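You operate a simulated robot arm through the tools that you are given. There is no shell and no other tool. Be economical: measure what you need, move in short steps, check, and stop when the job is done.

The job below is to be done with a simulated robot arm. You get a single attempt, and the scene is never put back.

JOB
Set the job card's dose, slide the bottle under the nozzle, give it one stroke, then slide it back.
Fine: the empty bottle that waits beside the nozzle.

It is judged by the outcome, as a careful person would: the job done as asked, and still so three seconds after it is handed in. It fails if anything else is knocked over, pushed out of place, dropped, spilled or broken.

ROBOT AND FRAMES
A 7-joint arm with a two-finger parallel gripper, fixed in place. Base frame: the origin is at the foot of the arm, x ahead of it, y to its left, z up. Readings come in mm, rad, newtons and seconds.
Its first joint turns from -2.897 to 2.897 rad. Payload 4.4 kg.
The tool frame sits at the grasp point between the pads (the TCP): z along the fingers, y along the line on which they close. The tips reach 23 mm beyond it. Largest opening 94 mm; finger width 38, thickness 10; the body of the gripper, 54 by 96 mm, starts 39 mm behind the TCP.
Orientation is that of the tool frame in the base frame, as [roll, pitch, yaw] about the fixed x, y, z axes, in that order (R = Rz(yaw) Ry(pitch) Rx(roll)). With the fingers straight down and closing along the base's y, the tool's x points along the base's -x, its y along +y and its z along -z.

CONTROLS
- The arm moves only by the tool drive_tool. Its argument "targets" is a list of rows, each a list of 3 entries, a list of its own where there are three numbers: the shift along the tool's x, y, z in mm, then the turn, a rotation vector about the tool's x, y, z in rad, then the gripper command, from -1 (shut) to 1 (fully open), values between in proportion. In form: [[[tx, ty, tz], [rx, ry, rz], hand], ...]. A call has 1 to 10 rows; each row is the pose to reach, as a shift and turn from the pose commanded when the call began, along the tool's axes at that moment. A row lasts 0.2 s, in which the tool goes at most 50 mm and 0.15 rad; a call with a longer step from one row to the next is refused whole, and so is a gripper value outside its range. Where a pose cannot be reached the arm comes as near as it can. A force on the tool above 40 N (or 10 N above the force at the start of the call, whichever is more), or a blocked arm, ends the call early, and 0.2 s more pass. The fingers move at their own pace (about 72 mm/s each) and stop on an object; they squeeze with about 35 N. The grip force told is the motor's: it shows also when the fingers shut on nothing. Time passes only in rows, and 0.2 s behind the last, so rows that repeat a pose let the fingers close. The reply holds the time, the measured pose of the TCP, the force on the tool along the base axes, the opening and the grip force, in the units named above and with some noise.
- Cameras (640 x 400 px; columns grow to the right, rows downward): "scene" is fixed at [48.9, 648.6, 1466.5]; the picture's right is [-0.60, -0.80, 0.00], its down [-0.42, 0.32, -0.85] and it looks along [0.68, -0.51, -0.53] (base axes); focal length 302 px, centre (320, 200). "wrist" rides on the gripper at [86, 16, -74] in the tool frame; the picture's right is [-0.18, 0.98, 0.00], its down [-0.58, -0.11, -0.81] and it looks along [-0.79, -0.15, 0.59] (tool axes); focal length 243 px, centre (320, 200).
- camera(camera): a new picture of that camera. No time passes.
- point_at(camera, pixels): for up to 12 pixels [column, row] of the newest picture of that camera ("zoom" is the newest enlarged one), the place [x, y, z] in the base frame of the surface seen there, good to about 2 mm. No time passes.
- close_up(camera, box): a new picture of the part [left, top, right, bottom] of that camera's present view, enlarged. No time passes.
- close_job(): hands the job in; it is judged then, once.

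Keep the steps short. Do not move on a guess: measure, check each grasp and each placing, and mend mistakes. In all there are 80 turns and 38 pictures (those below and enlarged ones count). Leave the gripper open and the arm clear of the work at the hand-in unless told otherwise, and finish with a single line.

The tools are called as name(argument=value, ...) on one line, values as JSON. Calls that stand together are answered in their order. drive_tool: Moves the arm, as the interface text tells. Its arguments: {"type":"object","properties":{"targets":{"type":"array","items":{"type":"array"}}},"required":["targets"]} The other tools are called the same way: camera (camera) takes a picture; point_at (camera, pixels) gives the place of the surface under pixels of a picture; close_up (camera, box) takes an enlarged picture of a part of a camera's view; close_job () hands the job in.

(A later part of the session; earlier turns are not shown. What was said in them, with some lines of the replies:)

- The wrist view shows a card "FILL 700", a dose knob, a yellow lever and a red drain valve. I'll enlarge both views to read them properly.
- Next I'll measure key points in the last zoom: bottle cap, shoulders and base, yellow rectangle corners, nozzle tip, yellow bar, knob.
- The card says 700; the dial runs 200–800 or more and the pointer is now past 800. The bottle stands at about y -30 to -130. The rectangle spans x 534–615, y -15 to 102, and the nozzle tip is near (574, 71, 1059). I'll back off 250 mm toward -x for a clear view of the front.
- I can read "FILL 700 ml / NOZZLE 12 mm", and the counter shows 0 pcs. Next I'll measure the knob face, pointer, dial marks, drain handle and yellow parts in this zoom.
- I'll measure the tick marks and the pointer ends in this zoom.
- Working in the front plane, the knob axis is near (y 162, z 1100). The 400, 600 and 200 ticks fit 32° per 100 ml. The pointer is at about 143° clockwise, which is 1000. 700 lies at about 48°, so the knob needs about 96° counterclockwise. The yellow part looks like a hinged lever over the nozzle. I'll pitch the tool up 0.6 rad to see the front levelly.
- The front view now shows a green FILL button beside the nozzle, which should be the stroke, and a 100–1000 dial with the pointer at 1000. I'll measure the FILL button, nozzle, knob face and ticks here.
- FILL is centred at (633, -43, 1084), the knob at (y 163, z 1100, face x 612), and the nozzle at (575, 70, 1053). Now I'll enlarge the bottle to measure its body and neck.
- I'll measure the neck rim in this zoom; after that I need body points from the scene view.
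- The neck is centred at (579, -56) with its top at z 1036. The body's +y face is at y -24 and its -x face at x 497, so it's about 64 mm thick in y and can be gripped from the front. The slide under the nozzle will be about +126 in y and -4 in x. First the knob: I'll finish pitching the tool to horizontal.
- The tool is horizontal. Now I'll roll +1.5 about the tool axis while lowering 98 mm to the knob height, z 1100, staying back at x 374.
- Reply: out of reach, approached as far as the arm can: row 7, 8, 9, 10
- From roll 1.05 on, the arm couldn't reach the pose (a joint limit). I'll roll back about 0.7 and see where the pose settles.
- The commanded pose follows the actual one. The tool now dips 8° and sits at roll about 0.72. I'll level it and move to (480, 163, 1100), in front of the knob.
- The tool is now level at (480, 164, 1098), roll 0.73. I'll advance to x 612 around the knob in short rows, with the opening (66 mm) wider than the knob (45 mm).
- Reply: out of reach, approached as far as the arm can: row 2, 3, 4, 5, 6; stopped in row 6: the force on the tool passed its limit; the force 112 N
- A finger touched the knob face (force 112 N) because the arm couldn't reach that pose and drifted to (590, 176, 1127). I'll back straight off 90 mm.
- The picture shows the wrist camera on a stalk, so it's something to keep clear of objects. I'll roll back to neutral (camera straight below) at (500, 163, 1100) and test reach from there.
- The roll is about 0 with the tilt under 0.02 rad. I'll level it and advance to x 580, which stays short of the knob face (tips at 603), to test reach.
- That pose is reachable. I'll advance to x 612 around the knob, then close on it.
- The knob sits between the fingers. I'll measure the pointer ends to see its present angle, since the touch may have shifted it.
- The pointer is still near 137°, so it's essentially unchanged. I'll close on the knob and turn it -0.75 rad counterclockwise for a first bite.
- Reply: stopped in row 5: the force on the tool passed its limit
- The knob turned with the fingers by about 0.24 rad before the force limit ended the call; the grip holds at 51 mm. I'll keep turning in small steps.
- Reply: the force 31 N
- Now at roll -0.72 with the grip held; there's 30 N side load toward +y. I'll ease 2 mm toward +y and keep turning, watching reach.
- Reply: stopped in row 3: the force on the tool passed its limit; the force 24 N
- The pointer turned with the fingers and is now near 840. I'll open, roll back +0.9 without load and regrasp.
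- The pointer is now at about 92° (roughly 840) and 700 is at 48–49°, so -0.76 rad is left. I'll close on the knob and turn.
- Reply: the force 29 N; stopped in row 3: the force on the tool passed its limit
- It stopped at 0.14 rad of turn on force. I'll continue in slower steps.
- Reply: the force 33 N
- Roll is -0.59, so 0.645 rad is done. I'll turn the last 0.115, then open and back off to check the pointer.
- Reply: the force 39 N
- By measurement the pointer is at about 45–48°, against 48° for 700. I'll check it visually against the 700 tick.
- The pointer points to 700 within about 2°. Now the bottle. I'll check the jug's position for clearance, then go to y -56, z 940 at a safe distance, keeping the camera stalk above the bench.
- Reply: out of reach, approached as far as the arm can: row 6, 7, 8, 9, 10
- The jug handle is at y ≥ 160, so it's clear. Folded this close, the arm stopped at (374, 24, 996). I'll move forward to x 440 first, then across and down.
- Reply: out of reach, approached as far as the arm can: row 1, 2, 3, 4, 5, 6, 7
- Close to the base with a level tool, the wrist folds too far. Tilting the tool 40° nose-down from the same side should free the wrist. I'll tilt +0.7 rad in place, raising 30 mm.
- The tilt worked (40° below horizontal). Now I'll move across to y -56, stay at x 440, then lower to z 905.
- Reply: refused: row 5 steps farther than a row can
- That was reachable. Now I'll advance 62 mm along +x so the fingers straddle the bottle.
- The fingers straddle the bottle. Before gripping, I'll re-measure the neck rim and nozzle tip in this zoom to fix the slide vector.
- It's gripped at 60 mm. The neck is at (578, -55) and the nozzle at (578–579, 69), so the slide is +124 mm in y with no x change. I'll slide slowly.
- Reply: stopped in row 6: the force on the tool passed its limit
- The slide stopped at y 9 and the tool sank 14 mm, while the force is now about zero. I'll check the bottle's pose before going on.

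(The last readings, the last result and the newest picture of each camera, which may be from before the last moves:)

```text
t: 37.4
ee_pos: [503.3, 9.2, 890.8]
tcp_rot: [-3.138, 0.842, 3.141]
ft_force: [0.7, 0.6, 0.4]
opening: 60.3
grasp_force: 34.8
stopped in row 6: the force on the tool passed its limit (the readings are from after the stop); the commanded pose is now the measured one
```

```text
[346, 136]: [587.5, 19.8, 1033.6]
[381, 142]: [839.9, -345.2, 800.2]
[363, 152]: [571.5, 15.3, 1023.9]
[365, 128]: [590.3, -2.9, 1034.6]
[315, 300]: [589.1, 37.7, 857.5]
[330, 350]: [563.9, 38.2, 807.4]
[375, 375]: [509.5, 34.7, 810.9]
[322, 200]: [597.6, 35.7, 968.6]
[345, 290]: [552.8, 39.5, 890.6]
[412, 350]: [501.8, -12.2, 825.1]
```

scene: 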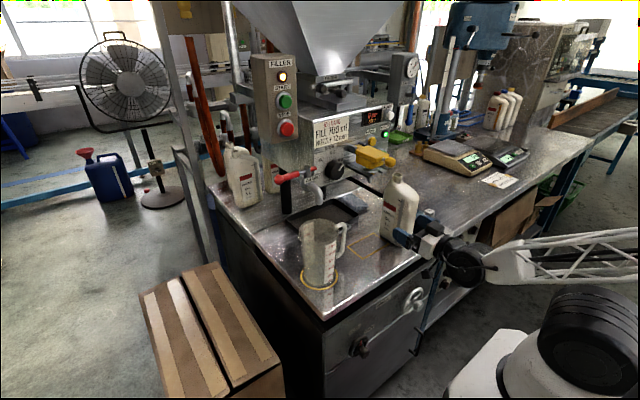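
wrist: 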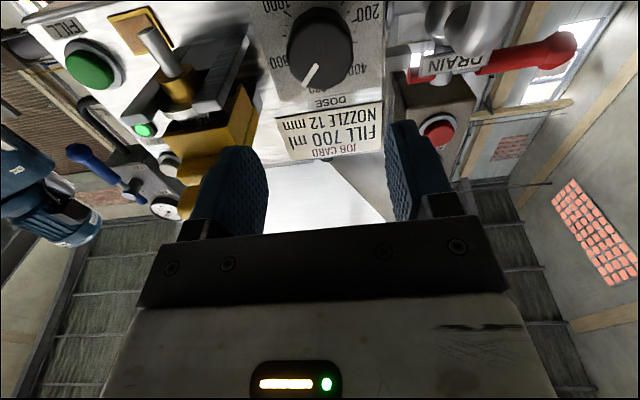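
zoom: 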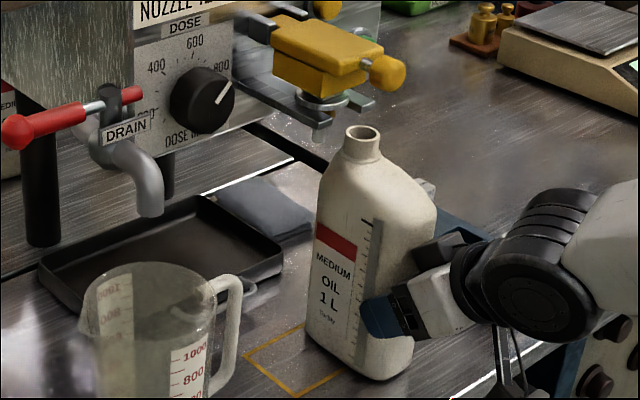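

The bottle is upright: its +y face is at y 38 top and bottom, and the neck is near (579, 8.5, 1034). About 60 mm remains, so I'll continue in smaller steps.

drive_tool(targets=[[[0, 4, 0], [0, 0, 0], -1], [[0, 10, 0], [0, 0, 0], -1], [[0, 16, 0], [0, 0, 0], -1], [[0, 22, 0], [0, 0, 0], -1], [[0, 28, 0], [0, 0, 0], -1], [[0, 34, 0], [0, 0, 0], -1], [[0, 40, 0], [0, 0, 0], -1]])

```text
t: 39.0
ee_pos: [504.4, 47.9, 891.6]
tcp_rot: [-3.135, 0.842, -3.139]
ft_force: [0.3, 0.0, 0.0]
opening: 60.6
grasp_force: 35.3
```

It moved cleanly to y 48. Another 20 mm now, then a check.

drive_tool(targets=[[[0, 5, 0], [0, 0, 0], -1], [[0, 10, 0], [0, 0, 0], -1], [[0, 15, 0], [0, 0, 0], -1], [[0, 20.5, 0], [0, 0, 0], -1], [[0, 20.5, 0], [0, 0, 0], -1]])

close_up(camera="scene", box=[310, 150, 410, 240])

```text
t: 40.2
ee_pos: [503.7, 69.6, 891.7]
tcp_rot: [-3.138, 0.843, -3.142]
ft_force: [0.0, 0.5, 1.1]
opening: 60.4
grasp_force: 34.8
```

```text
4.44 times, centred on (360, 195) of scene
```

zoom: 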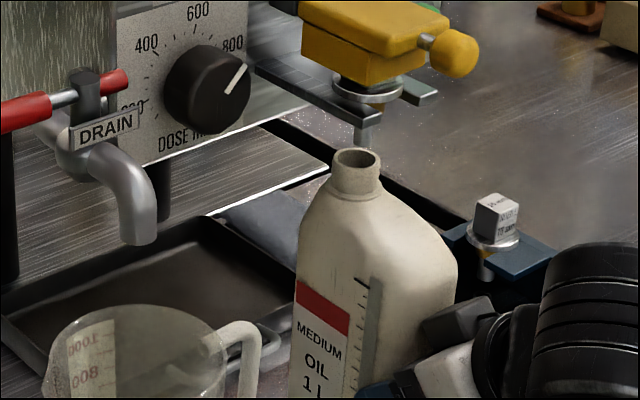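

point_at(camera="zoom", pixels=[[332, 160], [381, 162], [355, 175], [335, 154], [376, 155], [345, 171], [372, 172], [361, 140], [367, 130], [357, 130], [372, 130], [300, 300]])

```text
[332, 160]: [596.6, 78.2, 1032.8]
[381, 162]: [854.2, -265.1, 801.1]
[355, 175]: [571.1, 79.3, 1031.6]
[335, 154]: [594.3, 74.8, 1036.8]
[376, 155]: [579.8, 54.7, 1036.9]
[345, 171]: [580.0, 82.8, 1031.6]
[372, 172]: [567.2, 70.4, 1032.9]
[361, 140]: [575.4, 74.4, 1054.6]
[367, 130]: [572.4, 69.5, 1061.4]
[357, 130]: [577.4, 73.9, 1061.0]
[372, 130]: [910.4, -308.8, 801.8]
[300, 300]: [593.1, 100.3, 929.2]
```

The rim fit is centred at (580, 69) and the nozzle at about (579, 69), so the bottle is right under it. I'll open the hand and withdraw along -x.

drive_tool(targets=[[[0, 0, 0], [0, 0, 0], 0.0], [[0, 0, 0], [0, 0, 0], 0.6], [[0, 0, 0], [0, 0, 0], 1], [[0, 0, 0], [0, 0, 0], 1], [[14, 0, -16], [0, 0, 0], 1], [[28, 0, -32], [0, 0, 0], 1], [[43.2, 0, -48.6], [0, 0, 0], 1], [[43.2, 0, -48.6], [0, 0, 0], 1]])

```text
t: 42.0
ee_pos: [440.9, 67.6, 892.5]
tcp_rot: [-3.137, 0.841, -3.138]
ft_force: [0.5, 0.2, -0.1]
opening: 94.1
grasp_force: 0.2
```

It's withdrawn. Next I'll go to y -43, up to z 1084, x 500, with fingers closed, to line up with FILL.

drive_tool(targets=[[[0, -37, 0], [0, 0, 0], -1], [[0, -74, 0], [0, 0, 0], -1], [[0, -111, 0], [0, 0, 0], -1], [[-29, -111, -25.5], [0, 0, 0], -1], [[-57, -111, -51], [0, 0, 0], -1], [[-86, -111, -76.4], [0, 0, 0], -1], [[-114, -111, -102], [0, 0, 0], -1], [[-143, -111, -127.3], [0, 0, 0], -1], [[-163, -111, -105], [0, 0, 0], -1], [[-182, -111, -83], [0, 0, 0], -1]])

```text
t: 44.2
ee_pos: [500.6, -42.7, 1082.4]
tcp_rot: [-3.137, 0.844, 3.141]
ft_force: [0.3, -0.7, -0.6]
opening: 0.2
grasp_force: 34.8
```

On station. I'll pitch level by -0.725 rad.

drive_tool(targets=[[[0, 0, 0], [0, -0.14, 0], -1], [[0, 0, 0], [0, -0.28, 0], -1], [[0, 0, 0], [0, -0.42, 0], -1], [[0, 0, 0], [0, -0.56, 0], -1], [[0, 0, 0], [0, -0.7, 0], -1], [[0, 0, 0], [0, -0.725, 0], -1], [[0, 0, 0], [0, -0.725, 0], -1]])

```text
t: 45.8
ee_pos: [501.2, -42.1, 1070.4]
tcp_rot: [3.123, 1.541, 3.122]
ft_force: [-0.3, 1.1, 2.3]
opening: 0.0
grasp_force: 35.0
```

It's level, but z dropped to 1070. I'll advance to x 590 (tips at 613, 20 mm short of the button) and raise to z 1084.

drive_tool(targets=[[[-5, -0.5, 25], [0, 0, 0], -1], [[-10, -1, 50], [0, 0, 0], -1], [[-16, -1, 75], [0, 0, 0], -1], [[-16, -1, 89], [0, 0, 0], -1], [[-16, -1, 89], [0, 0, 0], -1]])

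close_up(camera="scene", box=[310, 100, 470, 220])

```text
t: 47.0
ee_pos: [586.7, -41.1, 1097.8]
tcp_rot: [-2.418, 1.567, -2.421]
ft_force: [-0.1, 0.1, 0.5]
opening: 0.2
grasp_force: 35.2
```

```text
3.33 times, centred on (390, 160) of scene
```

zoom: 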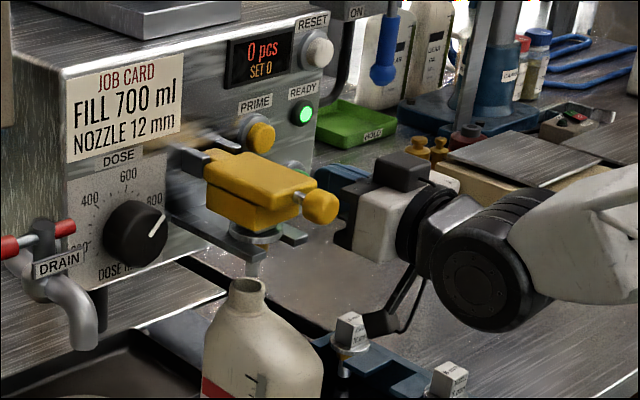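

Level at (587, -41, 1098). I'll lower to z 1084, then push forward in small steps; contact should come at TCP x of about 610.

drive_tool(targets=[[[7, -1, 0], [0, 0, 0], -1], [[14, -2, 0], [0, 0, 0], -1], [[14, -2, 12], [0, 0, 0], -1], [[14, -2, 17], [0, 0, 0], -1], [[14, -2, 17], [0, 0, 0], -1]])

```text
t: 48.2
ee_pos: [604.6, -44.9, 1084.3]
tcp_rot: [-2.542, 1.567, -2.545]
ft_force: [-0.7, -1.0, 0.3]
opening: 0.0
grasp_force: 34.9
```

Aligned at x 604.6. Now one press: forward up to 13 mm, then back.

drive_tool(targets=[[[0, 0, 4], [0, 0, 0], -1], [[0, 0, 7], [0, 0, 0], -1], [[0, 0, 10], [0, 0, 0], -1], [[0, 0, 13], [0, 0, 0], -1], [[0, 0, 13], [0, 0, 0], -1], [[0, 0, 0], [0, 0, 0], -1], [[0, 0, -20], [0, 0, 0], -1], [[0, 0, -30], [0, 0, 0], -1]])

close_up(camera="scene", box=[310, 100, 470, 260])

```text
t: 50.0
ee_pos: [574.8, -44.4, 1084.8]
tcp_rot: [-2.56, 1.565, -2.562]
ft_force: [0.5, 0.4, 0.1]
opening: 0.0
grasp_force: 35.0
```

```text
2.50 times, centred on (390, 180) of scene
```

zoom: 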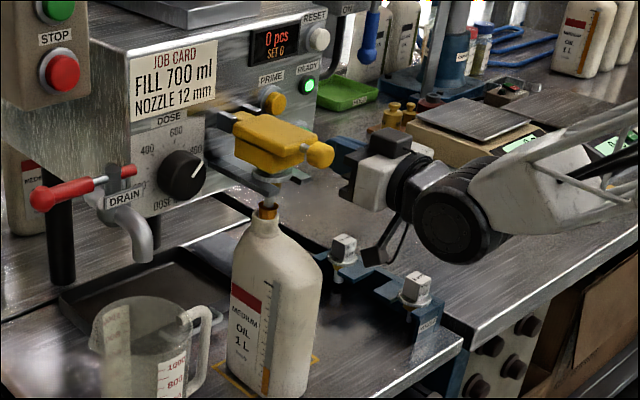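

The fill has started: amber oil is running into the neck and the sight strip is rising from the bottom. I'll hold clear and wait 2 s.

drive_tool(targets=[[[0, 0, -20], [0, 0, 0], -1], [[0, 0, -20], [0, 0, 0], -1], [[0, 0, -20], [0, 0, 0], -1], [[0, 0, -20], [0, 0, 0], -1], [[0, 0, -20], [0, 0, 0], -1], [[0, 0, -20], [0, 0, 0], -1], [[0, 0, -20], [0, 0, 0], -1], [[0, 0, -20], [0, 0, 0], -1], [[0, 0, -20], [0, 0, 0], -1], [[0, 0, -20], [0, 0, 0], -1]])

drive_tool(targets=[[[0, 0, -10], [0, 0, 0], -1], [[0, 0, -10], [0, 0, 0], -1], [[0, 0, -10], [0, 0, 0], -1], [[0, 0, -10], [0, 0, 0], -1], [[0, 0, -10], [0, 0, 0], -1], [[0, 0, -10], [0, 0, 0], -1], [[0, 0, -10], [0, 0, 0], -1], [[0, 0, -10], [0, 0, 0], -1], [[0, 0, -10], [0, 0, 0], -1], [[0, 0, -10], [0, 0, 0], -1]])

close_up(camera="scene", box=[310, 100, 470, 260])

```text
t: 52.2
ee_pos: [554.5, -44.6, 1084.3]
tcp_rot: [-2.493, 1.566, -2.497]
ft_force: [0.2, -0.1, -0.4]
opening: 0.1
grasp_force: 35.1
```

```text
t: 54.4
ee_pos: [544.5, -44.2, 1083.7]
tcp_rot: [-2.502, 1.566, -2.503]
ft_force: [0.2, 0.0, -0.1]
opening: 0.0
grasp_force: 35.2
```

```text
2.50 times, centred on (390, 180) of scene
```

zoom: 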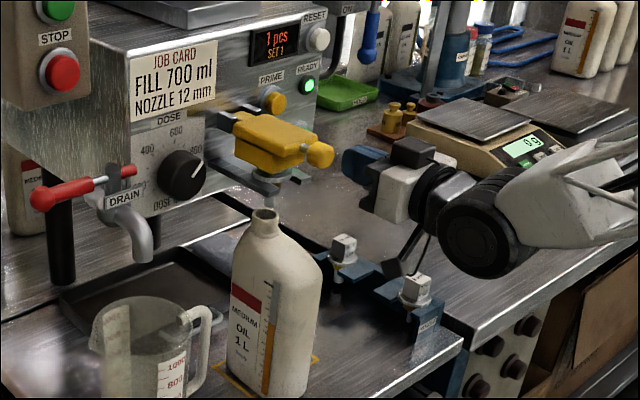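

The counter reads 1 pcs, the flow has stopped, and the strip shows about 70% full. Now back to the bottle: retreat to x 500 and tilt nose-down again.

drive_tool(targets=[[[0, 0, -22], [0, 0, 0], -1], [[0, 0, -44], [0, 0, 0], -1], [[0, 0, -44], [0, 0.14, 0], -1], [[0, 0, -44], [0, 0.28, 0], -1], [[0, 0, -44], [0, 0.42, 0], -1], [[0, 0, -44], [0, 0.56, 0], -1], [[0, 0, -44], [0, 0.7, 0], -1], [[0, 0, -44], [0, 0.7, 0], -1]])

```text
t: 56.2
ee_pos: [500.2, -43.0, 1084.2]
tcp_rot: [-3.14, 0.896, -3.141]
ft_force: [-0.2, 0.1, -0.6]
opening: 0.0
grasp_force: 34.9
```

drive_tool(targets=[[[19, 0, -23.5], [0, 0, 0], -1], [[37.5, 0, -46.9], [0, 0, 0], 0], [[72.5, 0, -19], [0, 0, 0], 1], [[107.5, 0, 9], [0, 0, 0], 1], [[142.5, 0, 37], [0, 0, 0], 1], [[177.3, 0, 65], [0, 0, 0], 1], [[177.3, 37, 65], [0, 0, 0], 1], [[177.3, 75, 65], [0, 0, 0], 1], [[177.3, 112.5, 65], [0, 0, 0], 1], [[177.3, 112.5, 65], [0, 0, 0], 1]])

```text
t: 58.4
ee_pos: [436.5, 68.1, 908.6]
tcp_rot: [-3.136, 0.868, -3.14]
ft_force: [1.1, 0.1, 0.1]
opening: 93.7
grasp_force: 0.1
```

At (436, 68, 909) with the hand open. I'll advance 66 mm around the bottle, then close.

drive_tool(targets=[[[-13, 1, 17], [0, 0, 0], 1], [[-27, 1, 35], [0, 0, 0], 1], [[-40.3, 1, 52.3], [0, 0, 0], 1], [[-40.3, 1, 52.3], [0, 0, 0], 1], [[-40.3, 1, 52.3], [0, 0, 0], 0.3], [[-40.3, 1, 52.3], [0, 0, 0], -0.2], [[-40.3, 1, 52.3], [0, 0, 0], -1], [[-40.3, 1, 52.3], [0, 0, 0], -1]])

close_up(camera="scene", box=[300, 140, 460, 260])

```text
t: 60.2
ee_pos: [501.1, 67.5, 904.2]
tcp_rot: [-3.137, 0.866, -3.139]
ft_force: [2.2, -0.3, 1.3]
opening: 60.7
grasp_force: 35.4
```

```text
3.33 times, centred on (380, 200) of scene
```

zoom: 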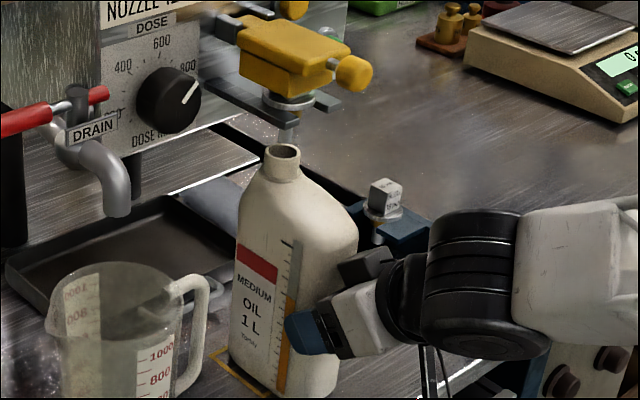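

Gripped at 60.7 mm. I'll slide back gently, first 60 mm toward -y.

drive_tool(targets=[[[0, -3, 0], [0, 0, 0], -1], [[0, -9, 0], [0, 0, 0], -1], [[0, -16, 0], [0, 0, 0], -1], [[0, -23, 0], [0, 0, 0], -1], [[0, -30, 0], [0, 0, 0], -1], [[0, -37, 0], [0, 0, 0], -1], [[0, -44, 0], [0, 0, 0], -1], [[0, -51, 0], [0, 0, 0], -1], [[0, -57, 0], [0, 0, 0], -1], [[0, -62, 0], [0, 0, 0], -1]])

```text
t: 62.4
ee_pos: [501.3, 5.4, 904.6]
tcp_rot: [-3.138, 0.867, -3.138]
ft_force: [-0.2, 0.6, 0.3]
opening: 61.0
grasp_force: 34.4
```

It's sliding cleanly, so I'll do the remaining 61 mm.

drive_tool(targets=[[[0, -4, 0], [0, 0, 0], -1], [[0, -11, 0], [0, 0, 0], -1], [[0, -18, 0], [0, 0, 0], -1], [[0, -25, 0], [0, 0, 0], -1], [[0, -32, 0], [0, 0, 0], -1], [[0, -39, 0], [0, 0, 0], -1], [[0, -46, 0], [0, 0, 0], -1], [[0, -52, 0], [0, 0, 0], -1], [[0, -58, 0], [0, 0, 0], -1], [[0, -61, 0], [0, 0, 0], -1]])

close_up(camera="scene", box=[330, 150, 470, 270])

point_at(camera="zoom", pixels=[[294, 86], [327, 88], [310, 98], [297, 80], [322, 80], [256, 260], [262, 170], [280, 290], [310, 305], [345, 315]])

```text
t: 64.6
ee_pos: [500.8, -54.2, 905.3]
tcp_rot: [-3.137, 0.868, -3.14]
ft_force: [-1.2, 1.0, -0.3]
opening: 61.1
grasp_force: 35.2
```

```text
3.33 times, centred on (400, 210) of scene
```

zoom: 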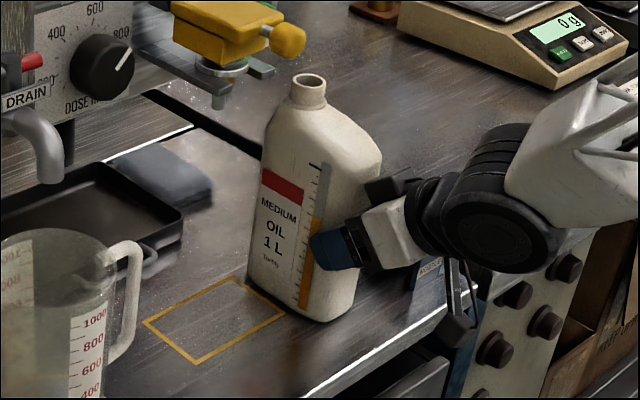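

```text
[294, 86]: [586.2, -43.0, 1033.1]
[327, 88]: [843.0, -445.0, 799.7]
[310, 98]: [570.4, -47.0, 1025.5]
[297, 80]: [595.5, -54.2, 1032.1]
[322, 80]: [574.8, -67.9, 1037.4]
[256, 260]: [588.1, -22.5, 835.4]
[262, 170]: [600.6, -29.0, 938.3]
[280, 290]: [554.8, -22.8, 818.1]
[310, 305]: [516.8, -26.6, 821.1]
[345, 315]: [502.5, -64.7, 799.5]
```

The bottle is back within about 2 mm of its first spot, upright, with its face at y -23. I'll open and withdraw along -x, then rise clear.

drive_tool(targets=[[[0, 0, 0], [0, 0, 0], 0.0], [[0, 0, 0], [0, 0, 0], 0.6], [[0, 0, 0], [0, 0, 0], 1], [[0, 0, 0], [0, 0, 0], 1], [[0, 0, 0], [0, 0, 0], 1], [[14, 0, -16], [0, 0, 0], 1], [[28, 0, -33], [0, 0, 0], 1], [[45, 0, -53], [0, 0, 0], 1], [[20, 0, -78], [0, 0, 0], 1], [[-10, 0, -105], [0, 0, 0], 1]])

camera(camera="scene")

```text
t: 66.8
ee_pos: [428.1, -52.7, 980.8]
tcp_rot: [-3.135, 0.869, -3.139]
ft_force: [-0.3, 0.0, -0.3]
opening: 94.1
grasp_force: 0.1
```

```text
2 pictures are left
```

scene: 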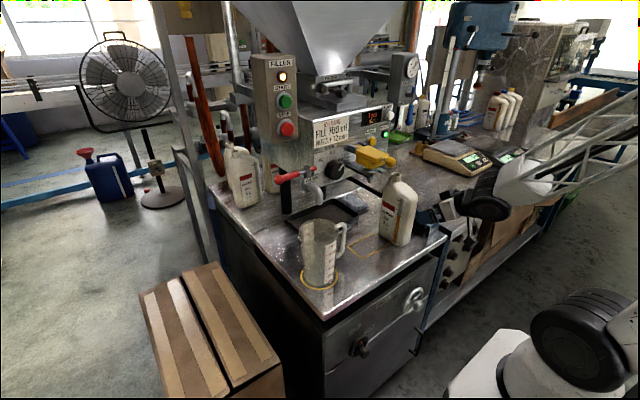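

The bottle stands on its first spot, filled, the hand is open and clear, and nothing else has moved. I'll hand in.

close_job()

```text
The job is handed in.
```

Dose dial set to 700 ml (pointer within about 2° of the mark), bottle given one FILL stroke (counter 1 pcs) and slid back upright to within about 2 mm of its start; during the dial work a finger bumped the knob face once at about 112 N, with no visible effect.
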